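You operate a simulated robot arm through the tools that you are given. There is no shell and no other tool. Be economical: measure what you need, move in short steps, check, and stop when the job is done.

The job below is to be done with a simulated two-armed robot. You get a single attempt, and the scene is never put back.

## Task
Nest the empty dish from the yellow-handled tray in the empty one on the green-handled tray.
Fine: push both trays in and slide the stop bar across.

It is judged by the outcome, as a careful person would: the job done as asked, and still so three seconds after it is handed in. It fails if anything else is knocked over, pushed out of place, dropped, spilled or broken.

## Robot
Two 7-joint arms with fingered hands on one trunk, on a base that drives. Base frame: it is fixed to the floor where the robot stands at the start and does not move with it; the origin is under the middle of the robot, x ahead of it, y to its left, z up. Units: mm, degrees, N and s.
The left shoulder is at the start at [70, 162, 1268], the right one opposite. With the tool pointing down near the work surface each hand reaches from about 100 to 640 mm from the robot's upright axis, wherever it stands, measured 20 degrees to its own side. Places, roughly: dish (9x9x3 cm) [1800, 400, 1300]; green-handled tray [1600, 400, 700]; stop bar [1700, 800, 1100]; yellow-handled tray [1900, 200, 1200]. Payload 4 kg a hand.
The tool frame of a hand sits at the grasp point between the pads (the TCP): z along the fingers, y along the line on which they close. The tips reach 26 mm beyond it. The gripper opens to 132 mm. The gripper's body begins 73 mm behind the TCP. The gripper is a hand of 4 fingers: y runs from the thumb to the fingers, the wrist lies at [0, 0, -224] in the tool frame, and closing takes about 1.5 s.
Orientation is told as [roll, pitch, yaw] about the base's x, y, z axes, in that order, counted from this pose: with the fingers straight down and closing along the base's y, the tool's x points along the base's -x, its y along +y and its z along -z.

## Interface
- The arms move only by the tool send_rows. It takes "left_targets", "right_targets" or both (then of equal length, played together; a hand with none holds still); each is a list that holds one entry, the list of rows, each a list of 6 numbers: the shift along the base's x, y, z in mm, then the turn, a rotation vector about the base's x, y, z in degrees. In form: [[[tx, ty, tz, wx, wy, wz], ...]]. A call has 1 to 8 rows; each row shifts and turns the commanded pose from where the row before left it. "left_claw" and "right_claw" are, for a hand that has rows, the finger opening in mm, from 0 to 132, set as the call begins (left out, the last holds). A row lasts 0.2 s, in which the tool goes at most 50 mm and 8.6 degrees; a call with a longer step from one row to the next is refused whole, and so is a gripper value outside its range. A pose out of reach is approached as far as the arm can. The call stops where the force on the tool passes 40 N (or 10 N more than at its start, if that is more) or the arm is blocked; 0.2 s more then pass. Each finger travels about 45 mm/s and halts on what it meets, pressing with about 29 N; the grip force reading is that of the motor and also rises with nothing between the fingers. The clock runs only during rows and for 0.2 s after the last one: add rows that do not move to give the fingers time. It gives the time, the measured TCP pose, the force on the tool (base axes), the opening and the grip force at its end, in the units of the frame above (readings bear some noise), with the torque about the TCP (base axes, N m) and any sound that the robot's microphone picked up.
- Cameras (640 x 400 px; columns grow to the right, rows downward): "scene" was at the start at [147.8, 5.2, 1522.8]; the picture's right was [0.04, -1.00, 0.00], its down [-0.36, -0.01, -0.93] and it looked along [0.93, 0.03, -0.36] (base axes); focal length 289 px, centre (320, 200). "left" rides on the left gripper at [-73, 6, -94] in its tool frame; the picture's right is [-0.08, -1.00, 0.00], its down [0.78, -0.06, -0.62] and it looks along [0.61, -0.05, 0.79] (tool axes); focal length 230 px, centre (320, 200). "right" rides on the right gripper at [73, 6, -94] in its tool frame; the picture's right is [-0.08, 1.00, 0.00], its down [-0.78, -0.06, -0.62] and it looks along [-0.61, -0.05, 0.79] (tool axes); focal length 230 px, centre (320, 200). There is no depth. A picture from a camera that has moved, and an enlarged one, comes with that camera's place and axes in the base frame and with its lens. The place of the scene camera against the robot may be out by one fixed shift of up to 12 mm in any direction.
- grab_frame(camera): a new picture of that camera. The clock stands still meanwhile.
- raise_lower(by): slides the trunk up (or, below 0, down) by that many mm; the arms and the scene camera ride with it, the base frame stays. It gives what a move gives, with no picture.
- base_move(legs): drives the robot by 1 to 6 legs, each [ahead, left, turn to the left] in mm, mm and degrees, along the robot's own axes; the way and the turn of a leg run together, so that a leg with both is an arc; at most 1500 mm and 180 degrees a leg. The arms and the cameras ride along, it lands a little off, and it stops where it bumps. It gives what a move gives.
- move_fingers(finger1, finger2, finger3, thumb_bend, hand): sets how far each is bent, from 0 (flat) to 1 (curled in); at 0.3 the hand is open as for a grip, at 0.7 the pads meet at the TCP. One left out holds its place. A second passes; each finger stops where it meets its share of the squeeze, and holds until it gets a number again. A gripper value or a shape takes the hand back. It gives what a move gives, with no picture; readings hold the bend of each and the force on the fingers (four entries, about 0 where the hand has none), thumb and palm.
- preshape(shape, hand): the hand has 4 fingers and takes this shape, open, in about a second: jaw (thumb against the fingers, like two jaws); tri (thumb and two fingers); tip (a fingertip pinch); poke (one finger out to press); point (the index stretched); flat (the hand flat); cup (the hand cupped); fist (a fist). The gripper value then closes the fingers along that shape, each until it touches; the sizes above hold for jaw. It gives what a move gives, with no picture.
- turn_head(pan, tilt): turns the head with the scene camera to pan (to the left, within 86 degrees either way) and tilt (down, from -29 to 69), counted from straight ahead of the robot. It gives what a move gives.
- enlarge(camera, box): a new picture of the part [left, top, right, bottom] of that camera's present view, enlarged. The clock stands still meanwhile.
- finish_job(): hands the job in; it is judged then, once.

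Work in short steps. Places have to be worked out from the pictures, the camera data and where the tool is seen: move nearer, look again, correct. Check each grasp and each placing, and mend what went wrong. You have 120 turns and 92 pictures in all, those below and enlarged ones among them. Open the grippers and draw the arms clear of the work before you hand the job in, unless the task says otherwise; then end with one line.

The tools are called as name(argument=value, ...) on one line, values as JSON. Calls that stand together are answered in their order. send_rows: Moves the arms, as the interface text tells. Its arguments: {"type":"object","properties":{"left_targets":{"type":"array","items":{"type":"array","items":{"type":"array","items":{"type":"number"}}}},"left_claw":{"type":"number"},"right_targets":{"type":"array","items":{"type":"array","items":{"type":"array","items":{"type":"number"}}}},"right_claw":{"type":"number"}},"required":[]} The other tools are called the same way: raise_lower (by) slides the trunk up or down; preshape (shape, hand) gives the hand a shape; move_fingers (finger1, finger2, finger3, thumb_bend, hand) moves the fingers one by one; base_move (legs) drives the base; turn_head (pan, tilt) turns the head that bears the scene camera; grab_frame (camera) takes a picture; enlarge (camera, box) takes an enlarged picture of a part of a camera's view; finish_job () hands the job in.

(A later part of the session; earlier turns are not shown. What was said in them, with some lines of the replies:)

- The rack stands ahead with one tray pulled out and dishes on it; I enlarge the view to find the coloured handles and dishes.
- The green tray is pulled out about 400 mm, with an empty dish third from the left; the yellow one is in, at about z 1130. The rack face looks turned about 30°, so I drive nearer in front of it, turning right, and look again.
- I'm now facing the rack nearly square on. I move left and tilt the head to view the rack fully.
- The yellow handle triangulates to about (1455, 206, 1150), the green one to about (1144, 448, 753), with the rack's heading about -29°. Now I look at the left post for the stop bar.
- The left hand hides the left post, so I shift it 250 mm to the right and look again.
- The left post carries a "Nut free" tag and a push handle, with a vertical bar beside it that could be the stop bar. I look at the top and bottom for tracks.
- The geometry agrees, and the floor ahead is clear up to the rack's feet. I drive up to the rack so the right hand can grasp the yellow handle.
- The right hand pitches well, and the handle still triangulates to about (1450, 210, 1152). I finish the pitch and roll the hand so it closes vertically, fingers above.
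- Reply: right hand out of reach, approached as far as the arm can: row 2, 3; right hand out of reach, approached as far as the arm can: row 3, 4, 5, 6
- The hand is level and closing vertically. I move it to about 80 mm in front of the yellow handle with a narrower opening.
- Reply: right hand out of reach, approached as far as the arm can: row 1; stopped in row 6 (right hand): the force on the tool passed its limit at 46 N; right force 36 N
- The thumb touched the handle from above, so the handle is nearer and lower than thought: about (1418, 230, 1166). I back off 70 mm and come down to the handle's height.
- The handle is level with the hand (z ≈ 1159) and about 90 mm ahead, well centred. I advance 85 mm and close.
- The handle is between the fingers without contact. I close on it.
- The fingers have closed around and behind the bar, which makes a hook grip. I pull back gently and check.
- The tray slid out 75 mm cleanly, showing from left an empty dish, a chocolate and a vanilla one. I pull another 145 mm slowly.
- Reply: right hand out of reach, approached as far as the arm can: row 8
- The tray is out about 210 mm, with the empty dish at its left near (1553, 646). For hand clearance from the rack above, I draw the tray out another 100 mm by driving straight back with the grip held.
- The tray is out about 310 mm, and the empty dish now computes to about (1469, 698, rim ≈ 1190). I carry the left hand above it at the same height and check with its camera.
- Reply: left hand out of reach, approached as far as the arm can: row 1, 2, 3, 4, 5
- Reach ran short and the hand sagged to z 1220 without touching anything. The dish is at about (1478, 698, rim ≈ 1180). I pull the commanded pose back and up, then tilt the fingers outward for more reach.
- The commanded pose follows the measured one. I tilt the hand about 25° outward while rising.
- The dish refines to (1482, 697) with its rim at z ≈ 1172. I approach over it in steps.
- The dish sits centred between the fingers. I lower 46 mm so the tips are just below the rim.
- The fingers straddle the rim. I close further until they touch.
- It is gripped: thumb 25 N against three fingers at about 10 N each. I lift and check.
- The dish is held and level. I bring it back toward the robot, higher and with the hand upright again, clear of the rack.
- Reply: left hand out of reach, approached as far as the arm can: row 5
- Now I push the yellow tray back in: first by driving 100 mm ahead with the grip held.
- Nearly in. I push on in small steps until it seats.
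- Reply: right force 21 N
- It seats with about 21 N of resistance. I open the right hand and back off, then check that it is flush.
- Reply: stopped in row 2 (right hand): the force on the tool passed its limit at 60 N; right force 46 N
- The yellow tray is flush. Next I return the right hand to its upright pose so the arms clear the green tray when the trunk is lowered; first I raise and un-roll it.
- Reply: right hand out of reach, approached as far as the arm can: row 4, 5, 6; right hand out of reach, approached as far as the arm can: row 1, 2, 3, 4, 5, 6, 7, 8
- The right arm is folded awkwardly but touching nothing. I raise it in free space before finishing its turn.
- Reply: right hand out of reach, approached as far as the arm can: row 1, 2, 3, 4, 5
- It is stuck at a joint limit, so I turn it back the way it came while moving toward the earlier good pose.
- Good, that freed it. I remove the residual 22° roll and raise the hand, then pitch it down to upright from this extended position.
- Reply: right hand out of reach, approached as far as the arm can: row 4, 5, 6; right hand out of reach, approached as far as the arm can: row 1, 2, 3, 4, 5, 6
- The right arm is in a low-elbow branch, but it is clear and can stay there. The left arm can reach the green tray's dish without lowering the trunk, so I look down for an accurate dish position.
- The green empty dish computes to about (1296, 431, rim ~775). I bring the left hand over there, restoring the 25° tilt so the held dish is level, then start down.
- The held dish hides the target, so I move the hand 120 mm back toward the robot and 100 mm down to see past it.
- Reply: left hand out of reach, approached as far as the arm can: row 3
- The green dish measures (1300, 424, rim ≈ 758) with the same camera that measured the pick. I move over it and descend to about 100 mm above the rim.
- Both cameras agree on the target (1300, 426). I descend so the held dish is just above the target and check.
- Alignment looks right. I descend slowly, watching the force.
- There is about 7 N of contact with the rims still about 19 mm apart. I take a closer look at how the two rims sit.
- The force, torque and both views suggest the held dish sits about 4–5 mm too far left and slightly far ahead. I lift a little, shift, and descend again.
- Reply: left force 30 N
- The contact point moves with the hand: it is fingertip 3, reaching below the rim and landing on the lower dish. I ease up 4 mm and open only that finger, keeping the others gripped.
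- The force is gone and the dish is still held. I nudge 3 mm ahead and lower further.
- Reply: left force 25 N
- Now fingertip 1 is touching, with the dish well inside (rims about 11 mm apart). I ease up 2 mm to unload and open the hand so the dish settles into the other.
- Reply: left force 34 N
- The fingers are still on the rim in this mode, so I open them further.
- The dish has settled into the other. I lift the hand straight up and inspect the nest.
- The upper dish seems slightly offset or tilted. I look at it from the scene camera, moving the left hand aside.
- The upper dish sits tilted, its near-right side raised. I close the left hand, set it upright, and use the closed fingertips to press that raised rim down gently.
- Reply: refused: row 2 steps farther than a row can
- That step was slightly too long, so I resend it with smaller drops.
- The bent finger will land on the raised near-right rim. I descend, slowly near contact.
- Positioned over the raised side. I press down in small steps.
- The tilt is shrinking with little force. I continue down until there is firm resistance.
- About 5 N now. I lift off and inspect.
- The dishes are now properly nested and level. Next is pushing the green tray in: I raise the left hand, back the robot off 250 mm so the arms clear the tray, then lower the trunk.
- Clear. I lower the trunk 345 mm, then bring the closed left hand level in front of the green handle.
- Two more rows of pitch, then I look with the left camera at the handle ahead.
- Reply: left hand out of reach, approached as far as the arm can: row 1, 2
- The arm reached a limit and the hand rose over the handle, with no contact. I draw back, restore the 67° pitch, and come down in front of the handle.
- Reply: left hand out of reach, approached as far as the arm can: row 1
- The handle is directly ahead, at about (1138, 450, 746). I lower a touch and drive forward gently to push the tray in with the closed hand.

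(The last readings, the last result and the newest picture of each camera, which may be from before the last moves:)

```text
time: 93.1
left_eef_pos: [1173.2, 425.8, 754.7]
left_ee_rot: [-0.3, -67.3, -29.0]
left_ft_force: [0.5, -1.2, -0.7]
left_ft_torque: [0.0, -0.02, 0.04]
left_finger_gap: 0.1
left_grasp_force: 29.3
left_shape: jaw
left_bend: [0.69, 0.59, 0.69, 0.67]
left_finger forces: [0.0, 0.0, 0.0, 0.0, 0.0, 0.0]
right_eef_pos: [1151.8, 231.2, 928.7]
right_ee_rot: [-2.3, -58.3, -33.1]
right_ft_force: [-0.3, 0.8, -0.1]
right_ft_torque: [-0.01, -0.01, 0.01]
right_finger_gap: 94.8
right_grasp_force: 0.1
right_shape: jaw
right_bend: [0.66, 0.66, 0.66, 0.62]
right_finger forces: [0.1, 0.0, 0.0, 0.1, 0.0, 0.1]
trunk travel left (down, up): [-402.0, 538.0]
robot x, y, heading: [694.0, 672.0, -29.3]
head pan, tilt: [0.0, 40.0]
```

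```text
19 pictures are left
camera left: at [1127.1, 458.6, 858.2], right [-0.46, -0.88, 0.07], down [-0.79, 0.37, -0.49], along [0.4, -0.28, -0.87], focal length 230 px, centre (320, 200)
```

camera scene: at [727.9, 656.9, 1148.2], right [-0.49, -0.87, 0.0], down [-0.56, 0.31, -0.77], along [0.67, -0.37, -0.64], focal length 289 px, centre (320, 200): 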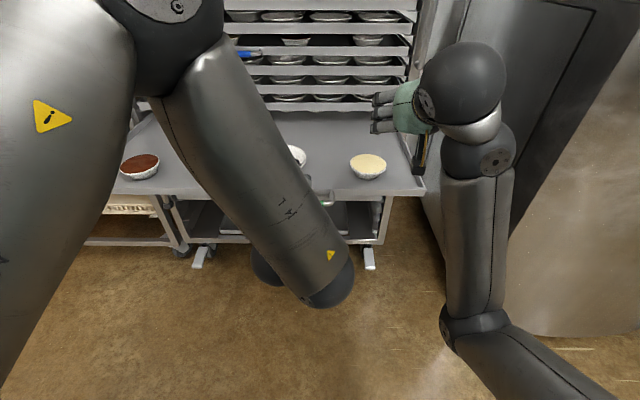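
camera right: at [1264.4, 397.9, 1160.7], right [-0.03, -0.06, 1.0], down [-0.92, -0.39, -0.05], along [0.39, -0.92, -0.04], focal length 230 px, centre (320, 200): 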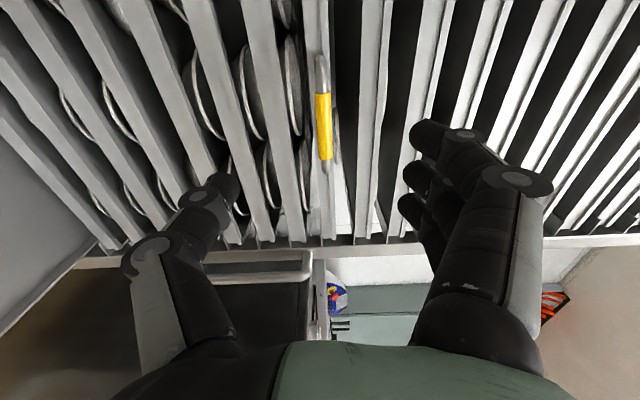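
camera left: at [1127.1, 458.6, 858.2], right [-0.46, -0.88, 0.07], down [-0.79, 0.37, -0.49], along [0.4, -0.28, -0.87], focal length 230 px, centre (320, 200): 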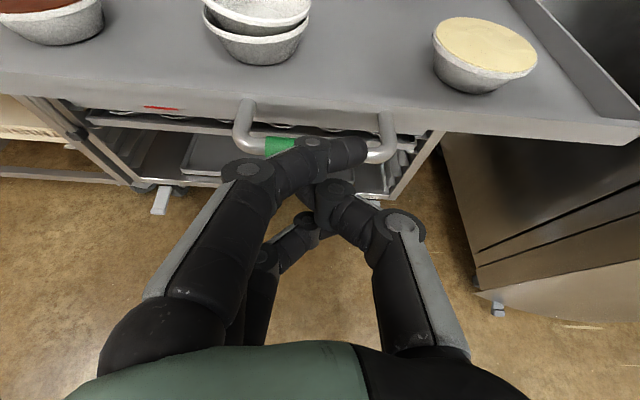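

The finger is on the handle and the tray is moving. I continue 180 mm.

base_move(legs=[[90, 0, 0], [90, 0, 0]])

grab_frame(camera="left")

```text
time: 94.9
left_eef_pos: [1329.9, 339.9, 754.1]
left_ee_rot: [-0.2, -67.3, -28.9]
left_ft_force: [0.5, -0.3, 0.4]
left_ft_torque: [0.04, 0.0, 0.02]
left_finger_gap: 0.0
left_grasp_force: 29.2
left_shape: jaw
left_bend: [0.69, 0.59, 0.69, 0.67]
left_finger forces: [0.0, 0.0, 0.0, 0.0, 0.0, 0.1]
right_eef_pos: [1309.0, 145.0, 929.7]
right_ee_rot: [-2.3, -58.3, -33.0]
right_ft_force: [0.6, 0.1, -0.1]
right_ft_torque: [-0.01, 0.02, -0.01]
right_finger_gap: 95.2
right_grasp_force: 0.0
right_shape: jaw
right_bend: [0.66, 0.66, 0.66, 0.62]
right_finger forces: [0.0, 0.1, 0.0, 0.1, 0.0, 0.0]
trunk travel left (down, up): [-402.0, 538.0]
robot x, y, heading: [849.0, 587.3, -29.2]
head pan, tilt: [0.0, 40.0]
```

```text
18 pictures are left
camera left: at [1282.8, 372.5, 858.5], right [-0.46, -0.88, 0.07], down [-0.79, 0.37, -0.49], along [0.4, -0.28, -0.87], focal length 230 px, centre (320, 200)
```

left: 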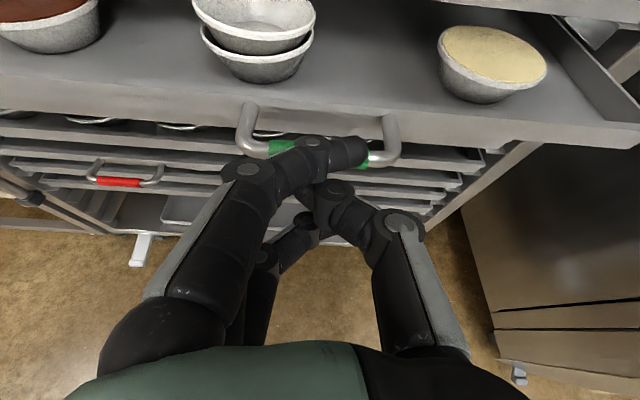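

The tray is about 130 mm from home. I push on with the arm, checking that the stacked dishes clear the tray above.

send_rows(left_targets=[[[13, -7, 0, 0, 0, 0], [13, -7, 0, 0, 0, 0], [13, -7, 0, 0, 0, 0], [13, -7, 0, 0, 0, 0]]])

enlarge(camera="left", box=[100, 0, 420, 200])

```text
time: 95.9
left_eef_pos: [1382.1, 312.5, 756.3]
left_ee_rot: [-0.3, -67.3, -28.9]
left_ft_force: [-0.1, 0.8, 0.1]
left_ft_torque: [0.0, -0.02, -0.01]
left_finger_gap: 0.0
left_grasp_force: 28.9
left_shape: jaw
left_bend: [0.69, 0.59, 0.69, 0.67]
left_finger forces: [0.0, 0.0, 0.0, 0.1, 0.0, 0.1]
right_eef_pos: [1308.6, 146.4, 930.3]
right_ee_rot: [-2.4, -58.4, -32.9]
right_ft_force: [-0.2, 0.1, 0.1]
right_ft_torque: [0.01, 0.01, 0.03]
right_finger_gap: 95.1
right_grasp_force: 0.0
right_shape: jaw
right_bend: [0.66, 0.66, 0.66, 0.62]
right_finger forces: [0.0, 0.0, 0.1, 0.0, 0.1, 0.0]
trunk travel left (down, up): [-402.0, 538.0]
robot x, y, heading: [849.6, 585.2, -29.1]
head pan, tilt: [0.0, 40.0]
```

```text
2.00 times, centred on (260, 100) of left
camera zoom: at [1334.5, 345.4, 859.7], right [-0.46, -0.88, 0.07], down [-0.79, 0.37, -0.49], along [0.4, -0.28, -0.87], focal length 460 px, centre (440, 400)
```

zoom: 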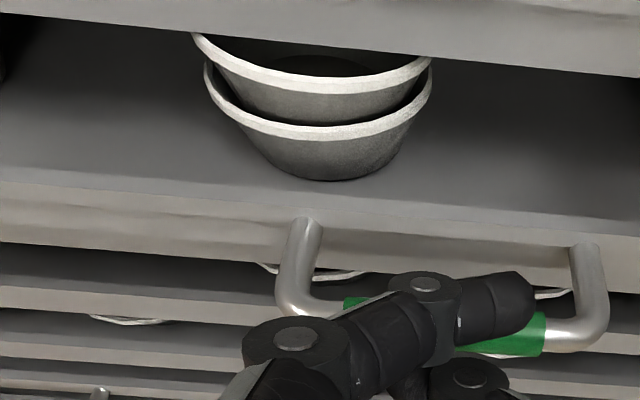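

The stack is sliding under without contact. I continue slowly until the tray seats.

send_rows(left_targets=[[[13, -7, 0, 0, 0, 0], [13, -7, 0, 0, 0, 0], [11, -6, 0, 0, 0, 0], [9, -5, 0, 0, 0, 0], [9, -5, 0, 0, 0, 0]]])

enlarge(camera="left", box=[100, 0, 420, 200])

```text
time: 96.9
left_eef_pos: [1416.6, 292.9, 756.5]
left_ee_rot: [0.2, -67.1, -29.8]
left_ft_force: [-21.9, 17.4, 15.0]
left_ft_torque: [0.18, -0.18, 0.5]
left_finger_gap: 0.0
left_grasp_force: 28.9
left_shape: jaw
left_bend: [0.69, 0.64, 0.69, 0.72]
left_finger forces: [0.1, 52.4, 0.1, 0.0, 0.0, 0.0]
right_eef_pos: [1305.0, 149.4, 933.2]
right_ee_rot: [-2.3, -58.7, -32.9]
right_ft_force: [0.2, -0.2, 0.3]
right_ft_torque: [-0.01, 0.0, -0.02]
right_finger_gap: 94.8
right_grasp_force: 0.1
right_shape: jaw
right_bend: [0.66, 0.66, 0.66, 0.62]
right_finger forces: [0.0, 0.1, 0.0, 0.0, 0.2, 0.1]
trunk travel left (down, up): [-402.0, 538.0]
robot x, y, heading: [849.2, 588.8, -29.1]
head pan, tilt: [0.0, 40.0]
stopped in row 4 (left hand): the force on the tool passed its limit at 46 N (the readings are from after the stop); the commanded pose is now the measured one
```

```text
2.00 times, centred on (260, 100) of left
camera zoom: at [1370.1, 325.1, 859.9], right [-0.47, -0.88, 0.07], down [-0.79, 0.38, -0.48], along [0.4, -0.28, -0.87], focal length 460 px, centre (440, 400)
```

zoom: 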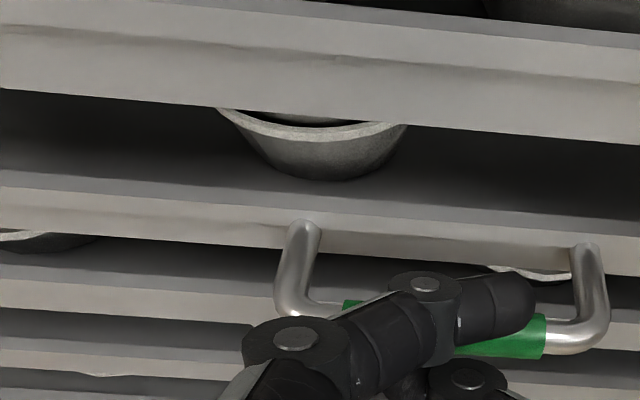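

It stopped at 46 N. I check whether the green tray is flush or still standing out.

turn_head(pan=-8, tilt=40)

grab_frame(camera="scene")

```text
time: 97.6
left_eef_pos: [1415.6, 292.1, 755.4]
left_ee_rot: [0.1, -67.1, -29.6]
left_ft_force: [-28.2, 21.0, 18.5]
left_ft_torque: [0.26, -0.26, 0.61]
left_finger_gap: 0.1
left_grasp_force: 29.0
left_shape: jaw
left_bend: [0.69, 0.64, 0.69, 0.72]
left_finger forces: [0.1, 62.4, 0.0, 0.1, 0.0, 0.0]
right_eef_pos: [1303.1, 149.3, 933.9]
right_ee_rot: [-2.4, -58.7, -32.8]
right_ft_force: [0.6, -0.9, -0.8]
right_ft_torque: [-0.02, 0.01, -0.03]
right_finger_gap: 94.9
right_grasp_force: 0.0
right_shape: jaw
right_bend: [0.66, 0.66, 0.66, 0.62]
right_finger forces: [0.0, 0.0, 0.0, 0.1, 0.1, 0.0]
trunk travel left (down, up): [-402.0, 538.0]
robot x, y, heading: [850.4, 587.2, -29.0]
head pan, tilt: [-8.0, 40.0]
```

```text
15 pictures are left
camera scene: at [958.6, 515.8, 1149.2], right [-0.6, -0.8, 0.0], down [-0.51, 0.38, -0.77], along [0.61, -0.46, -0.64], focal length 289 px, centre (320, 200)
```

scene: 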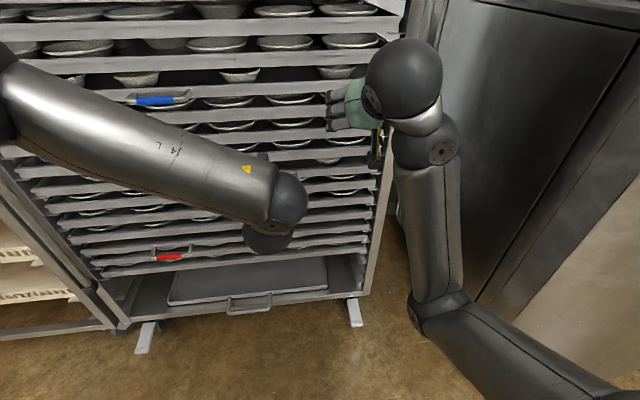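

All the tray fronts look in line, so it has seated. I back the left hand off and drive back 200 mm to inspect and find the stop bar.

send_rows(left_targets=[[[-17, 9, 0, 0, 0, 0], [-26, 15, 0, 0, 0, 0], [-26, 15, 0, 0, 0, 0], [-26, 15, 0, 0, 0, 0]]])

base_move(legs=[[-220, 0, 0], [0, 150, 0]])

raise_lower(by=345)

turn_head(pan=5, tilt=30)

grab_frame(camera="scene")

```text
time: 98.6
left_eef_pos: [1326.0, 343.8, 753.4]
left_ee_rot: [0.3, -66.8, -29.6]
left_ft_force: [0.0, -0.3, -1.1]
left_ft_torque: [0.01, 0.01, 0.0]
left_finger_gap: 0.0
left_grasp_force: 29.2
left_shape: jaw
left_bend: [0.69, 0.59, 0.69, 0.72]
left_finger forces: [0.0, 0.1, 0.0, 0.0, 0.1, 0.0]
right_eef_pos: [1307.1, 147.6, 930.8]
right_ee_rot: [-2.2, -58.5, -33.0]
right_ft_force: [0.5, -0.5, -0.5]
right_ft_torque: [0.03, -0.03, 0.01]
right_finger_gap: 95.0
right_grasp_force: 0.1
right_shape: jaw
right_bend: [0.66, 0.66, 0.66, 0.62]
right_finger forces: [0.0, 0.0, 0.0, 0.0, 0.1, 0.0]
trunk travel left (down, up): [-402.0, 538.0]
robot x, y, heading: [844.7, 584.8, -29.1]
head pan, tilt: [-8.0, 40.0]
```

```text
time: 101.2
left_eef_pos: [1203.5, 581.1, 753.2]
left_ee_rot: [0.0, -66.8, -29.4]
left_ft_force: [0.8, -0.4, 0.0]
left_ft_torque: [-0.03, -0.01, -0.01]
left_finger_gap: 0.0
left_grasp_force: 28.8
left_shape: jaw
left_bend: [0.69, 0.59, 0.69, 0.72]
left_finger forces: [0.0, 0.0, 0.0, 0.1, 0.0, 0.1]
right_eef_pos: [1186.4, 383.9, 930.2]
right_ee_rot: [-2.4, -58.4, -32.8]
right_ft_force: [0.5, -0.5, 0.5]
right_ft_torque: [-0.02, 0.03, 0.02]
right_finger_gap: 94.9
right_grasp_force: 0.1
right_shape: jaw
right_bend: [0.66, 0.66, 0.66, 0.62]
right_finger forces: [0.0, 0.0, 0.0, 0.0, 0.1, 0.1]
trunk travel left (down, up): [-402.0, 538.0]
robot x, y, heading: [723.4, 822.9, -29.0]
head pan, tilt: [-8.0, 40.0]
```

```text
time: 104.6
left_eef_pos: [1203.7, 580.7, 1096.5]
left_ee_rot: [0.1, -66.8, -29.6]
left_ft_force: [0.0, -0.4, -0.5]
left_ft_torque: [0.0, 0.01, 0.0]
left_finger_gap: 0.0
left_grasp_force: 29.3
left_shape: jaw
left_bend: [0.69, 0.59, 0.69, 0.72]
left_finger forces: [0.0, 0.0, 0.0, 0.0, 0.0, 0.0]
right_eef_pos: [1185.2, 383.2, 1275.8]
right_ee_rot: [-2.3, -58.4, -33.0]
right_ft_force: [0.2, 0.3, 0.4]
right_ft_torque: [-0.02, 0.02, -0.01]
right_finger_gap: 94.9
right_grasp_force: 0.2
right_shape: jaw
right_bend: [0.66, 0.66, 0.66, 0.62]
right_finger forces: [0.0, 0.1, 0.1, 0.0, 0.1, 0.0]
trunk travel left (down, up): [-747.0, 193.0]
robot x, y, heading: [723.4, 822.8, -28.9]
head pan, tilt: [-8.0, 40.0]
```

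```text
time: 105.3
left_eef_pos: [1202.7, 579.8, 1097.6]
left_ee_rot: [0.1, -66.7, -29.7]
left_ft_force: [0.2, -0.4, 0.0]
left_ft_torque: [0.0, 0.0, 0.0]
left_finger_gap: 0.0
left_grasp_force: 29.0
left_shape: jaw
left_bend: [0.69, 0.59, 0.69, 0.72]
left_finger forces: [0.1, 0.1, 0.0, 0.0, 0.1, 0.0]
right_eef_pos: [1184.3, 383.7, 1275.0]
right_ee_rot: [-2.3, -58.4, -33.0]
right_ft_force: [-0.5, 0.2, -0.1]
right_ft_torque: [0.0, 0.01, -0.05]
right_finger_gap: 94.8
right_grasp_force: 0.0
right_shape: jaw
right_bend: [0.66, 0.66, 0.66, 0.62]
right_finger forces: [0.0, 0.1, 0.0, 0.0, 0.1, 0.0]
trunk travel left (down, up): [-747.0, 193.0]
robot x, y, heading: [722.0, 824.9, -28.9]
head pan, tilt: [5.0, 30.0]
```

```text
14 pictures are left
camera scene: at [856.1, 763.6, 1508.6], right [-0.41, -0.91, 0.0], down [-0.46, 0.2, -0.87], along [0.79, -0.35, -0.5], focal length 289 px, centre (320, 200)
```

scene: 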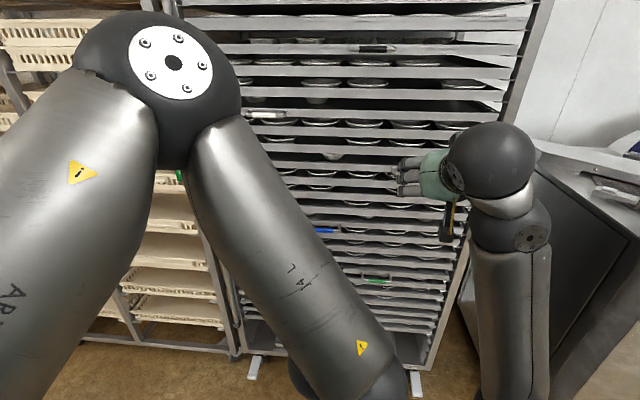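

The green tray is flush. The left arm blocks the view of the left post, so I fold it back upright and toward the middle.

send_rows(left_targets=[[[0, 0, 25, 4.1, 7.3, 0], [0, 0, 25, 4.1, 7.3, 0], [0, 0, 25, 4.1, 7.3, 0], [0, 0, 25, 4.1, 7.3, 0], [0, 0, 25, 4.1, 7.3, 0], [0, 0, 25, 4.1, 7.3, 0], [0, 0, 25, 4.1, 7.3, 0], [0, 0, 25, 4.0, 7.2, 0]]], left_claw=60)

turn_head(pan=26, tilt=22)

grab_frame(camera="scene")

```text
time: 107.2
left_eef_pos: [1201.7, 577.7, 1299.4]
left_ee_rot: [-0.2, -0.1, -29.5]
left_ft_force: [-0.5, -1.2, -0.1]
left_ft_torque: [0.02, -0.06, 0.02]
left_finger_gap: 59.8
left_grasp_force: 0.2
left_shape: jaw
left_bend: [0.73, 0.73, 0.73, 0.7]
left_finger forces: [0.0, 0.1, 0.2, 0.0, 0.0, 0.1]
right_eef_pos: [1184.0, 380.6, 1274.8]
right_ee_rot: [-2.0, -58.3, -33.3]
right_ft_force: [-0.8, -1.2, 0.0]
right_ft_torque: [-0.01, 0.01, 0.05]
right_finger_gap: 94.9
right_grasp_force: 0.0
right_shape: jaw
right_bend: [0.66, 0.66, 0.66, 0.62]
right_finger forces: [0.1, 0.0, 0.1, 0.0, 0.0, 0.0]
trunk travel left (down, up): [-747.0, 193.0]
robot x, y, heading: [725.5, 821.3, -28.9]
head pan, tilt: [5.0, 30.0]
```

```text
time: 108.0
left_eef_pos: [1204.1, 582.7, 1296.1]
left_ee_rot: [-0.2, -0.1, -29.5]
left_ft_force: [-0.8, -0.3, 0.6]
left_ft_torque: [0.02, 0.0, -0.05]
left_finger_gap: 59.7
left_grasp_force: 0.0
left_shape: jaw
left_bend: [0.73, 0.73, 0.73, 0.7]
left_finger forces: [0.0, 0.1, 0.0, 0.0, 0.0, 0.0]
right_eef_pos: [1186.2, 384.2, 1275.2]
right_ee_rot: [-2.3, -58.4, -32.9]
right_ft_force: [-0.3, 0.2, -0.1]
right_ft_torque: [0.02, 0.01, 0.0]
right_finger_gap: 95.0
right_grasp_force: 0.1
right_shape: jaw
right_bend: [0.66, 0.66, 0.66, 0.62]
right_finger forces: [0.1, 0.1, 0.1, 0.1, 0.0, 0.0]
trunk travel left (down, up): [-747.0, 193.0]
robot x, y, heading: [728.0, 819.3, -29.2]
head pan, tilt: [26.0, 22.0]
```

```text
13 pictures are left
camera scene: at [866.6, 796.2, 1521.5], right [-0.05, -1.0, 0.0], down [-0.37, 0.02, -0.93], along [0.93, -0.05, -0.38], focal length 289 px, centre (320, 200)
```

scene: 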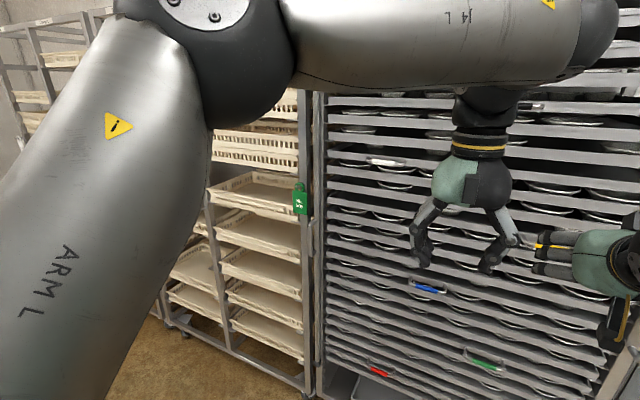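

enlarge(camera="scene", box=[270, 80, 390, 400])

```text
1.25 times, centred on (330, 240) of scene
camera zoom: at [866.6, 796.2, 1521.5], right [-0.05, -1.0, 0.0], down [-0.37, 0.02, -0.93], along [0.93, -0.05, -0.38], focal length 361 px, centre (308, 150)
```

zoom: 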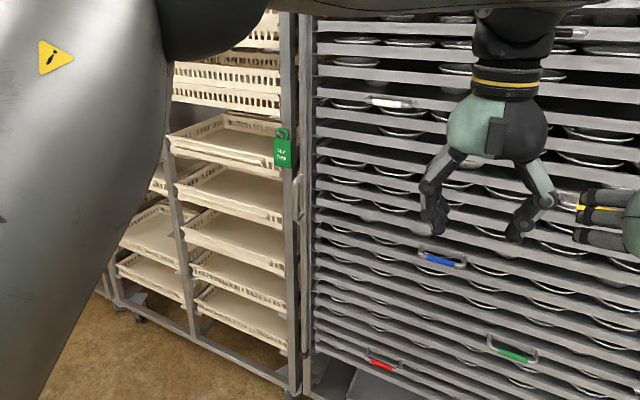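

I zoom tightly on the handle and bar by the left post.

enlarge(camera="scene", box=[280, 180, 360, 280])

enlarge(camera="scene", box=[280, 300, 360, 400])

```text
4.00 times, centred on (320, 230) of scene
camera zoom: at [866.6, 796.2, 1521.5], right [-0.05, -1.0, 0.0], down [-0.37, 0.02, -0.93], along [0.93, -0.05, -0.38], focal length 1154 px, centre (320, 80)
```

zoom: 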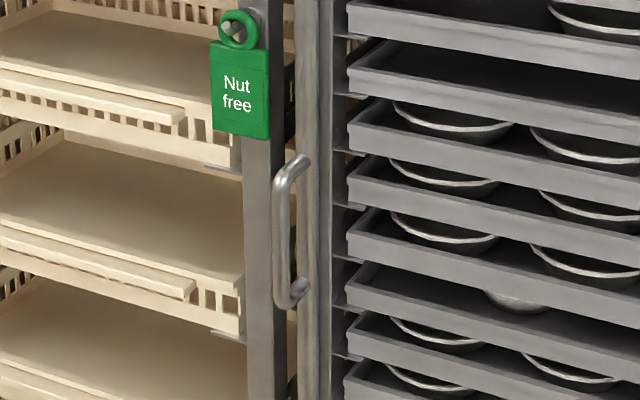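

```text
4.00 times, centred on (320, 350) of scene
camera zoom: at [866.6, 796.2, 1521.5], right [-0.05, -1.0, 0.0], down [-0.37, 0.02, -0.93], along [0.93, -0.05, -0.38], focal length 1154 px, centre (320, -400)
```

zoom: 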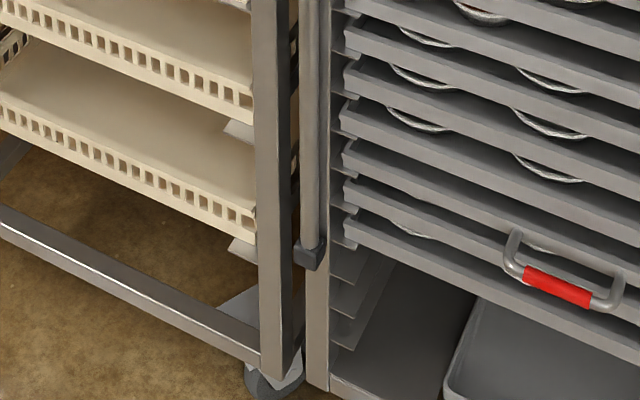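

The stop bar is the round vertical bar in front of the rack's left post; its D-handle computes to about (1729, 781, 1035), and the "Nut free" tag hangs just left of it at (1742, 814, 1156). I position the robot so the left hand can grip the D-handle with a narrow opening, well below the tag.

base_move(legs=[[120, 190, 0]])

raise_lower(by=-130)

send_rows(left_targets=[[[0, 0, -10, -4.1, -7.3, 0], [0, 0, -10, -4.1, -7.3, 0], [0, 0, -10, -4.1, -7.3, 0], [0, 0, -10, -4.1, -7.3, 0], [0, 0, -10, -4.1, -7.3, 0], [0, 0, -10, -4.1, -7.3, 0], [0, 0, -10, -4.1, -7.3, 0], [0, 0, -10, -4.1, -7.3, 0]]], left_claw=60)

```text
time: 109.7
left_eef_pos: [1397.3, 687.4, 1297.5]
left_ee_rot: [-0.2, -0.1, -29.5]
left_ft_force: [-0.4, -0.3, 0.2]
left_ft_torque: [0.02, 0.01, 0.0]
left_finger_gap: 59.5
left_grasp_force: 0.0
left_shape: jaw
left_bend: [0.73, 0.73, 0.73, 0.7]
left_finger forces: [0.0, 0.0, 0.1, 0.0, 0.0, 0.1]
right_eef_pos: [1379.4, 489.9, 1275.2]
right_ee_rot: [-2.3, -58.5, -33.2]
right_ft_force: [-0.4, -0.4, -0.5]
right_ft_torque: [0.02, -0.02, 0.01]
right_finger_gap: 95.0
right_grasp_force: 0.0
right_shape: jaw
right_bend: [0.66, 0.66, 0.66, 0.62]
right_finger forces: [0.0, 0.0, 0.0, 0.0, 0.1, 0.0]
trunk travel left (down, up): [-747.0, 193.0]
robot x, y, heading: [920.4, 927.7, -29.1]
head pan, tilt: [26.0, 22.0]
```

```text
time: 111.3
left_eef_pos: [1398.2, 687.9, 1167.8]
left_ee_rot: [-0.2, 0.0, -29.4]
left_ft_force: [0.3, -0.2, 0.5]
left_ft_torque: [0.02, 0.02, 0.03]
left_finger_gap: 59.9
left_grasp_force: 0.1
left_shape: jaw
left_bend: [0.73, 0.73, 0.73, 0.7]
left_finger forces: [0.0, 0.0, 0.0, 0.1, 0.0, 0.0]
right_eef_pos: [1379.5, 489.8, 1145.1]
right_ee_rot: [-2.3, -58.5, -33.1]
right_ft_force: [-0.3, -0.3, -0.3]
right_ft_torque: [-0.04, -0.01, 0.0]
right_finger_gap: 94.8
right_grasp_force: 0.1
right_shape: jaw
right_bend: [0.66, 0.66, 0.66, 0.62]
right_finger forces: [0.0, 0.0, 0.1, 0.1, 0.1, 0.0]
trunk travel left (down, up): [-617.0, 323.0]
robot x, y, heading: [920.6, 929.1, -29.4]
head pan, tilt: [26.0, 22.0]
```

```text
time: 113.1
left_eef_pos: [1398.3, 686.9, 1088.6]
left_ee_rot: [0.4, -67.0, -30.0]
left_ft_force: [-0.2, 0.7, 0.0]
left_ft_torque: [0.02, 0.01, 0.01]
left_finger_gap: 59.7
left_grasp_force: 0.1
left_shape: jaw
left_bend: [0.73, 0.73, 0.73, 0.7]
left_finger forces: [0.0, 0.1, 0.1, 0.1, 0.0, 0.0]
right_eef_pos: [1380.2, 488.6, 1145.1]
right_ee_rot: [-2.1, -58.4, -33.3]
right_ft_force: [-2.1, -0.8, -0.1]
right_ft_torque: [-0.01, -0.01, 0.02]
right_finger_gap: 94.8
right_grasp_force: 0.0
right_shape: jaw
right_bend: [0.66, 0.66, 0.66, 0.62]
right_finger forces: [0.0, 0.0, 0.0, 0.0, 0.1, 0.0]
trunk travel left (down, up): [-617.0, 323.0]
robot x, y, heading: [921.8, 929.3, -29.3]
head pan, tilt: [26.0, 22.0]
```

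Good pose. I move 243 mm left and down to handle height, still 240 mm out, then look.

send_rows(left_targets=[[[23, 41, -12, 0, 0, 0], [23, 41, -12, 0, 0, 0], [23, 41, -12, 0, 0, 0], [23, 41, -12, 0, 0, 0], [23, 41, -12, 0, 0, 0], [30, -10, 0, 0, 0, 0], [36, -20, 0, 0, 0, 0]]])

grab_frame(camera="left")

```text
time: 114.7
left_eef_pos: [1591.0, 856.0, 1026.4]
left_ee_rot: [0.1, -66.9, -29.5]
left_ft_force: [0.2, -0.4, -0.3]
left_ft_torque: [0.0, 0.0, -0.01]
left_finger_gap: 60.0
left_grasp_force: 0.1
left_shape: jaw
left_bend: [0.73, 0.73, 0.73, 0.7]
left_finger forces: [0.1, 0.0, 0.0, 0.0, 0.1, 0.1]
left hand out of reach, approached as far as the arm can: row 3, 4
right_eef_pos: [1383.4, 492.2, 1144.9]
right_ee_rot: [-2.5, -58.2, -32.9]
right_ft_force: [1.1, 0.5, 1.0]
right_ft_torque: [0.0, -0.02, 0.02]
right_finger_gap: 95.1
right_grasp_force: 0.0
right_shape: jaw
right_bend: [0.66, 0.66, 0.66, 0.62]
right_finger forces: [0.0, 0.0, 0.1, 0.0, 0.1, 0.1]
trunk travel left (down, up): [-617.0, 323.0]
robot x, y, heading: [920.1, 935.0, -29.1]
head pan, tilt: [26.0, 22.0]
```

```text
9 pictures are left
camera left: at [1545.3, 888.5, 1130.4], right [-0.46, -0.88, 0.07], down [-0.79, 0.38, -0.48], along [0.4, -0.28, -0.87], focal length 230 px, centre (320, 200)
```

left: 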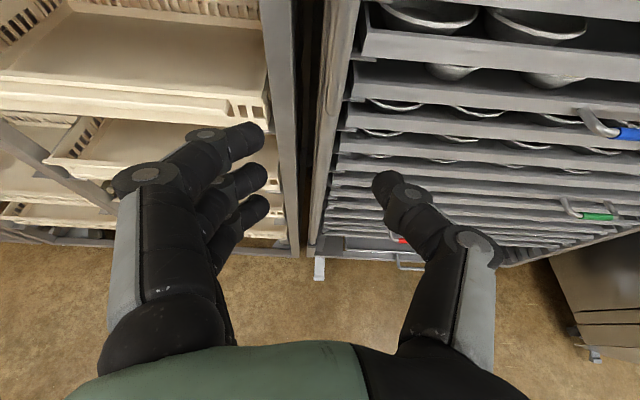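

The hand is laterally aligned (L ≈ 1521). I zoom on the top of this view, where the D-handle should appear.

enlarge(camera="left", box=[260, 0, 420, 130])

```text
3.08 times, centred on (340, 65) of left
camera zoom: at [1545.3, 888.5, 1130.4], right [-0.46, -0.88, 0.07], down [-0.79, 0.38, -0.48], along [0.4, -0.28, -0.87], focal length 708 px, centre (258, 615)
```

zoom: 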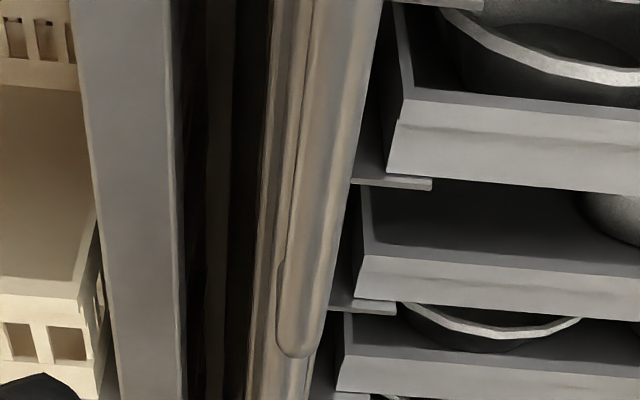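

The D-handle shows in front of the bar: from this camera it lies at about (1720, 767), z 955–1085. I narrow the opening, shift 18 mm right and advance in steps.

send_rows(left_targets=[[[-9, -16, 0, 0, 0, 0], [26, -14, 0, 0, 0, 0], [26, -14, 0, 0, 0, 0], [26, -14, 0, 0, 0, 0], [18, -10, 0, 0, 0, 0], [0, 0, 0, 0, 0, 0]]], left_claw=46)

grab_frame(camera="left")

```text
time: 116.1
left_eef_pos: [1675.9, 785.9, 1029.1]
left_ee_rot: [0.2, -66.9, -29.9]
left_ft_force: [-0.9, 0.3, 0.0]
left_ft_torque: [0.01, 0.02, -0.02]
left_finger_gap: 46.5
left_grasp_force: 0.0
left_shape: jaw
left_bend: [0.73, 0.73, 0.73, 0.7]
left_finger forces: [0.1, 0.1, 0.0, 0.1, 0.1, 0.0]
right_eef_pos: [1380.2, 489.9, 1144.3]
right_ee_rot: [-2.2, -58.4, -33.0]
right_ft_force: [0.4, 0.2, 0.0]
right_ft_torque: [-0.02, -0.01, 0.0]
right_finger_gap: 94.8
right_grasp_force: 0.1
right_shape: jaw
right_bend: [0.66, 0.66, 0.66, 0.62]
right_finger forces: [0.1, 0.0, 0.0, 0.0, 0.1, 0.1]
trunk travel left (down, up): [-617.0, 323.0]
robot x, y, heading: [919.4, 930.5, -29.1]
head pan, tilt: [26.0, 22.0]
```

```text
7 pictures are left
camera left: at [1629.6, 818.5, 1132.0], right [-0.47, -0.88, 0.07], down [-0.79, 0.38, -0.48], along [0.4, -0.28, -0.87], focal length 230 px, centre (320, 200)
```

left: 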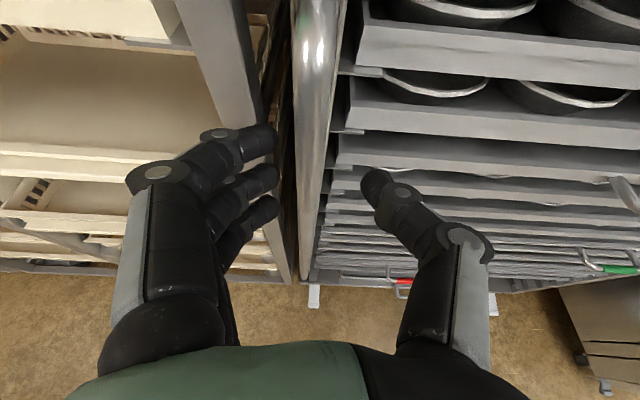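

The handle runs between the fingers. I advance another 35 mm, then close.

send_rows(left_targets=[[[13, -7, 0, 0, 0, 0], [13, -7, 0, 0, 0, 0], [5, -3, 0, 0, 0, 0], [0, 0, 0, 0, 0, 0]]])

send_rows(left_targets=[[[0, 0, 0, 0, 0, 0], [0, 0, 0, 0, 0, 0], [0, 0, 0, 0, 0, 0], [0, 0, 0, 0, 0, 0], [0, 0, 0, 0, 0, 0], [0, 0, 0, 0, 0, 0]]], left_claw=0)

grab_frame(camera="left")

```text
time: 117.1
left_eef_pos: [1708.0, 769.4, 1028.0]
left_ee_rot: [0.2, -66.9, -29.9]
left_ft_force: [0.3, 0.1, 0.5]
left_ft_torque: [-0.01, 0.03, -0.01]
left_finger_gap: 46.4
left_grasp_force: 0.1
left_shape: jaw
left_bend: [0.73, 0.73, 0.73, 0.7]
left_finger forces: [0.0, 0.0, 0.1, 0.0, 0.0, 0.0]
right_eef_pos: [1380.4, 490.1, 1144.8]
right_ee_rot: [-2.2, -58.4, -33.0]
right_ft_force: [0.9, -0.1, -0.6]
right_ft_torque: [0.01, 0.0, 0.0]
right_finger_gap: 95.1
right_grasp_force: 0.2
right_shape: jaw
right_bend: [0.66, 0.66, 0.66, 0.62]
right_finger forces: [0.1, 0.0, 0.0, 0.1, 0.0, 0.0]
trunk travel left (down, up): [-617.0, 323.0]
robot x, y, heading: [923.9, 928.6, -29.1]
head pan, tilt: [26.0, 22.0]
```

```text
time: 118.5
left_eef_pos: [1710.0, 770.5, 1026.5]
left_ee_rot: [0.2, -66.9, -29.6]
left_ft_force: [3.9, 2.9, 0.4]
left_ft_torque: [-0.02, -0.15, 0.24]
left_finger_gap: 0.1
left_grasp_force: 29.1
left_shape: jaw
left_bend: [0.73, 0.7, 0.65, 0.66]
left_finger forces: [7.0, 0.0, 8.2, 0.0, 6.9, 0.0]
right_eef_pos: [1380.4, 490.1, 1144.8]
right_ee_rot: [-2.4, -58.5, -33.0]
right_ft_force: [-0.2, 0.4, 0.0]
right_ft_torque: [-0.01, -0.03, -0.01]
right_finger_gap: 94.9
right_grasp_force: 0.0
right_shape: jaw
right_bend: [0.66, 0.66, 0.66, 0.62]
right_finger forces: [0.0, 0.1, 0.0, 0.1, 0.0, 0.0]
trunk travel left (down, up): [-617.0, 323.0]
robot x, y, heading: [920.5, 933.1, -29.3]
head pan, tilt: [26.0, 22.0]
```

```text
6 pictures are left
camera left: at [1662.3, 802.8, 1130.7], right [-0.46, -0.88, 0.07], down [-0.79, 0.38, -0.48], along [0.4, -0.28, -0.87], focal length 230 px, centre (320, 200)
```

left: 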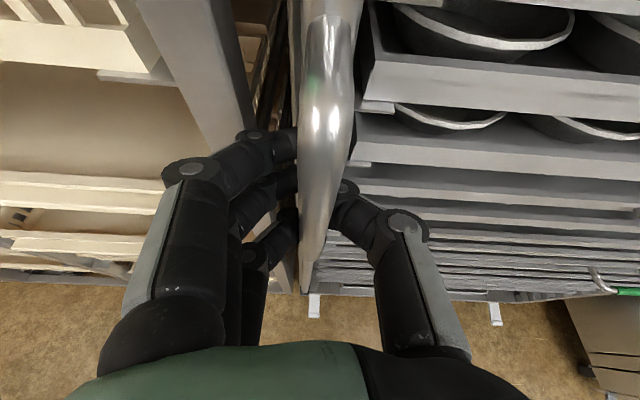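

The D-handle is gripped. I slide it to the right along the rack face and watch the force.

send_rows(left_targets=[[[-5, -9, 0, 0, 0, 0], [-7, -13, 0, 0, 0, 0], [-7, -13, 0, 0, 0, 0], [-7, -13, 0, 0, 0, 0], [-7, -13, 0, 0, 0, 0]]])

```text
time: 119.7
left_eef_pos: [1679.1, 716.8, 1027.3]
left_ee_rot: [-0.1, -67.0, -28.9]
left_ft_force: [4.0, 22.8, -0.1]
left_ft_torque: [0.02, -0.19, 0.33]
left_finger_gap: 0.2
left_grasp_force: 29.0
left_shape: jaw
left_bend: [0.73, 0.7, 0.65, 0.67]
left_finger forces: [14.4, 0.0, 9.6, 0.0, 1.7, 0.1]
right_eef_pos: [1384.0, 497.5, 1145.8]
right_ee_rot: [-2.8, -58.5, -32.6]
right_ft_force: [0.1, -1.0, 1.0]
right_ft_torque: [-0.02, 0.01, 0.01]
right_finger_gap: 94.7
right_grasp_force: 0.0
right_shape: jaw
right_bend: [0.66, 0.66, 0.66, 0.62]
right_finger forces: [0.0, 0.0, 0.1, 0.1, 0.1, 0.1]
trunk travel left (down, up): [-617.0, 323.0]
robot x, y, heading: [920.8, 933.6, -29.0]
head pan, tilt: [26.0, 22.0]
```

It moved about 62 mm against roughly 23 N. I continue.

send_rows(left_targets=[[[-5, -9, 0, 0, 0, 0], [-5, -9, 0, 0, 0, 0], [-5, -9, 0, 0, 0, 0], [-5, -9, 0, 0, 0, 0], [0, 0, 0, 0, 0, 0]]])

enlarge(camera="scene", box=[180, 0, 500, 400])

```text
time: 120.2
left_eef_pos: [1679.7, 715.1, 1029.0]
left_ee_rot: [1.4, -67.0, -29.0]
left_ft_force: [2.5, 23.1, -0.1]
left_ft_torque: [0.02, -0.2, 0.41]
left_finger_gap: 0.0
left_grasp_force: 28.7
left_shape: jaw
left_bend: [0.74, 0.68, 0.66, 0.74]
left_finger forces: [16.7, 0.0, 12.1, 0.0, 4.3, 0.0]
right_eef_pos: [1383.2, 495.9, 1145.9]
right_ee_rot: [-2.4, -58.5, -32.7]
right_ft_force: [0.1, -0.3, -0.2]
right_ft_torque: [-0.01, -0.04, -0.01]
right_finger_gap: 94.9
right_grasp_force: 0.1
right_shape: jaw
right_bend: [0.66, 0.66, 0.66, 0.62]
right_finger forces: [0.0, 0.0, 0.0, 0.0, 0.0, 0.0]
trunk travel left (down, up): [-617.0, 323.0]
robot x, y, heading: [917.9, 932.8, -28.9]
head pan, tilt: [26.0, 22.0]
stopped in row 2 (left hand): the force on the tool passed its limit at 42 N (the readings are from after the stop); the commanded pose is now the measured one
```

```text
1.00 times, centred on (340, 200) of scene (not enlarged: the box is as wide or as high as the picture)
camera zoom: at [1061.9, 906.6, 1391.6], right [-0.05, -1.0, 0.0], down [-0.37, 0.02, -0.93], along [0.93, -0.05, -0.37], focal length 289 px, centre (300, 200)
```

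zoom: 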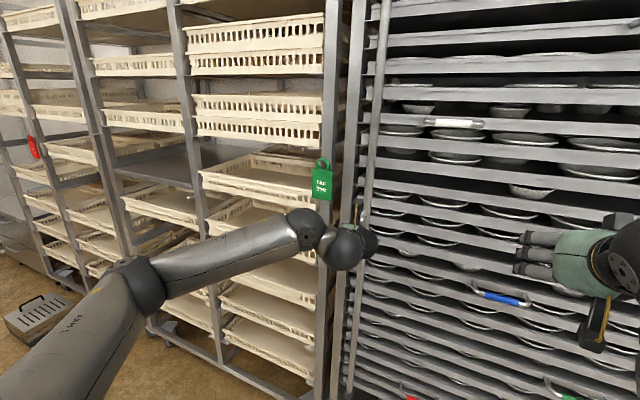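

The bar now stands in front of the trays' left ends and stopped at a firm end after about 62 mm. I open the hand and back straight out.

send_rows(left_targets=[[[0, 0, 0, 0, 0, 0], [0, 0, 0, 0, 0, 0], [0, 0, 0, 0, 0, 0], [0, 0, 0, 0, 0, 0], [0, 0, 0, 0, 0, 0]]], left_claw=60)

send_rows(left_targets=[[[-13, 7, 0, 0, 0, 0], [-26, 15, 0, 0, 0, 0], [-26, 15, 0, 0, 0, 0], [-26, 15, 0, 0, 0, 0], [-26, 15, 0, 0, 0, 0], [-26, 15, 0, 0, 0, 0]]])

grab_frame(camera="scene")

```text
time: 121.4
left_eef_pos: [1674.7, 706.5, 1026.4]
left_ee_rot: [0.9, -66.8, -29.4]
left_ft_force: [0.2, 0.2, -0.7]
left_ft_torque: [0.04, -0.02, -0.03]
left_finger_gap: 59.7
left_grasp_force: 0.1
left_shape: jaw
left_bend: [0.73, 0.73, 0.73, 0.7]
left_finger forces: [0.0, 0.0, 0.1, 0.0, 0.0, 0.0]
right_eef_pos: [1381.6, 492.7, 1144.9]
right_ee_rot: [-2.3, -58.5, -32.7]
right_ft_force: [0.3, 0.2, -0.2]
right_ft_torque: [-0.02, -0.03, -0.01]
right_finger_gap: 95.0
right_grasp_force: 0.0
right_shape: jaw
right_bend: [0.66, 0.66, 0.66, 0.62]
right_finger forces: [0.0, 0.0, 0.1, 0.0, 0.0, 0.1]
trunk travel left (down, up): [-617.0, 323.0]
robot x, y, heading: [928.0, 927.0, -29.3]
head pan, tilt: [26.0, 22.0]
```

```text
time: 122.8
left_eef_pos: [1530.5, 787.2, 1028.1]
left_ee_rot: [1.3, -67.0, -29.7]
left_ft_force: [0.2, 0.2, 0.2]
left_ft_torque: [-0.03, 0.01, 0.0]
left_finger_gap: 59.7
left_grasp_force: 0.0
left_shape: jaw
left_bend: [0.73, 0.73, 0.73, 0.7]
left_finger forces: [0.0, 0.1, 0.1, 0.0, 0.1, 0.0]
right_eef_pos: [1380.9, 490.2, 1147.3]
right_ee_rot: [-2.2, -58.5, -32.9]
right_ft_force: [1.0, -0.2, -0.1]
right_ft_torque: [-0.03, 0.0, -0.03]
right_finger_gap: 94.9
right_grasp_force: 0.0
right_shape: jaw
right_bend: [0.66, 0.66, 0.66, 0.62]
right_finger forces: [0.0, 0.1, 0.0, 0.0, 0.0, 0.1]
trunk travel left (down, up): [-617.0, 323.0]
robot x, y, heading: [923.4, 932.6, -29.2]
head pan, tilt: [26.0, 22.0]
```

```text
4 pictures are left
camera scene: at [1059.5, 903.2, 1391.7], right [-0.05, -1.0, 0.0], down [-0.37, 0.02, -0.93], along [0.93, -0.05, -0.37], focal length 289 px, centre (320, 200)
```

scene: 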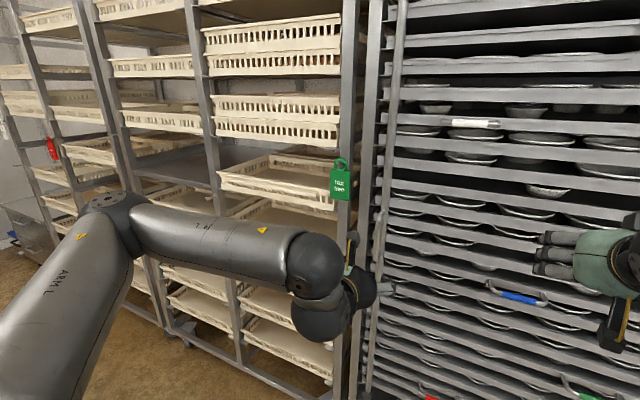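

The bar stays across the tray ends and the tag is untouched. I back the robot away and take a final overall check.

base_move(legs=[[-160, -150, 0]])

turn_head(pan=15, tilt=28)

grab_frame(camera="scene")

```text
time: 124.5
left_eef_pos: [1319.0, 735.1, 1027.9]
left_ee_rot: [0.9, -66.9, -29.4]
left_ft_force: [-0.2, 0.2, -0.3]
left_ft_torque: [0.01, -0.02, 0.01]
left_finger_gap: 59.7
left_grasp_force: 0.1
left_shape: jaw
left_bend: [0.73, 0.73, 0.73, 0.7]
left_finger forces: [0.1, 0.1, 0.0, 0.0, 0.1, 0.0]
right_eef_pos: [1170.4, 438.2, 1145.1]
right_ee_rot: [-2.3, -58.4, -32.8]
right_ft_force: [-0.5, -0.1, 0.0]
right_ft_torque: [-0.04, 0.02, 0.01]
right_finger_gap: 94.7
right_grasp_force: 0.0
right_shape: jaw
right_bend: [0.66, 0.66, 0.66, 0.62]
right_finger forces: [0.0, 0.1, 0.0, 0.0, 0.1, 0.1]
trunk travel left (down, up): [-617.0, 323.0]
robot x, y, heading: [707.6, 876.2, -29.1]
head pan, tilt: [26.0, 22.0]
```

```text
time: 125.2
left_eef_pos: [1320.0, 734.6, 1026.3]
left_ee_rot: [1.0, -66.9, -29.4]
left_ft_force: [-0.7, -0.2, -0.3]
left_ft_torque: [0.02, -0.02, -0.02]
left_finger_gap: 59.7
left_grasp_force: 0.1
left_shape: jaw
left_bend: [0.73, 0.73, 0.73, 0.7]
left_finger forces: [0.0, 0.0, 0.1, 0.0, 0.0, 0.0]
right_eef_pos: [1169.6, 440.2, 1144.3]
right_ee_rot: [-2.3, -58.4, -32.9]
right_ft_force: [0.1, 0.2, 0.0]
right_ft_torque: [0.0, 0.02, 0.04]
right_finger_gap: 95.0
right_grasp_force: 0.1
right_shape: jaw
right_bend: [0.66, 0.66, 0.66, 0.62]
right_finger forces: [0.0, 0.1, 0.1, 0.0, 0.0, 0.0]
trunk travel left (down, up): [-617.0, 323.0]
robot x, y, heading: [711.0, 880.0, -28.9]
head pan, tilt: [15.0, 28.0]
```

```text
3 pictures are left
camera scene: at [845.5, 832.5, 1381.9], right [-0.24, -0.97, 0.0], down [-0.46, 0.11, -0.88], along [0.86, -0.21, -0.47], focal length 289 px, centre (320, 200)
```

scene: 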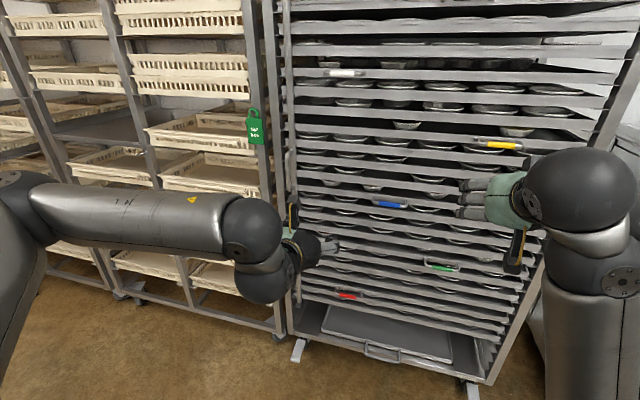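

Everything looks in place; I make one close check on the bar and tray fronts.

enlarge(camera="scene", box=[270, 120, 430, 300])

enlarge(camera="scene", box=[400, 210, 540, 320])

```text
2.22 times, centred on (350, 210) of scene
camera zoom: at [845.5, 832.5, 1381.9], right [-0.24, -0.97, 0.0], down [-0.46, 0.11, -0.88], along [0.86, -0.21, -0.47], focal length 641 px, centre (253, 178)
```

zoom: 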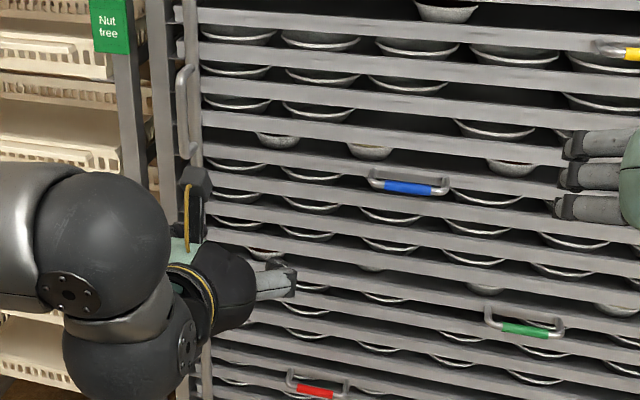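

```text
3.64 times, centred on (470, 265) of scene
camera zoom: at [845.5, 832.5, 1381.9], right [-0.24, -0.97, 0.0], down [-0.46, 0.11, -0.88], along [0.86, -0.21, -0.47], focal length 1049 px, centre (-226, -36)
```

zoom: 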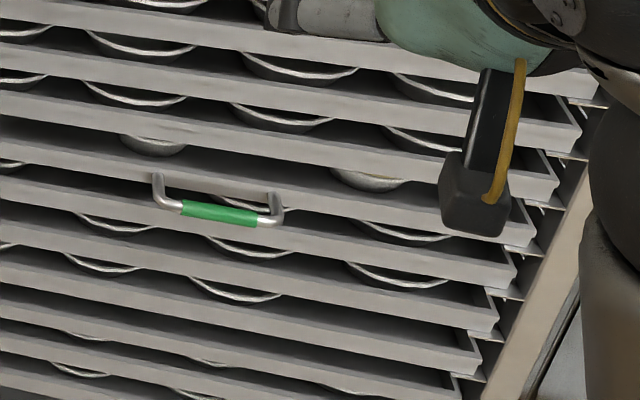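

Both trays are flush, the bar stands across the tray ends, the tag is in place, and the hands are open and clear. I hand the job in.

finish_job()

```text
The job is handed in.
```

The empty dish from the yellow-handled tray is nested in the one on the green-handled tray, both trays are pushed in flush, and the stop bar is across: it moved about 62 mm to a firm stop, in front of the trays' left ends.
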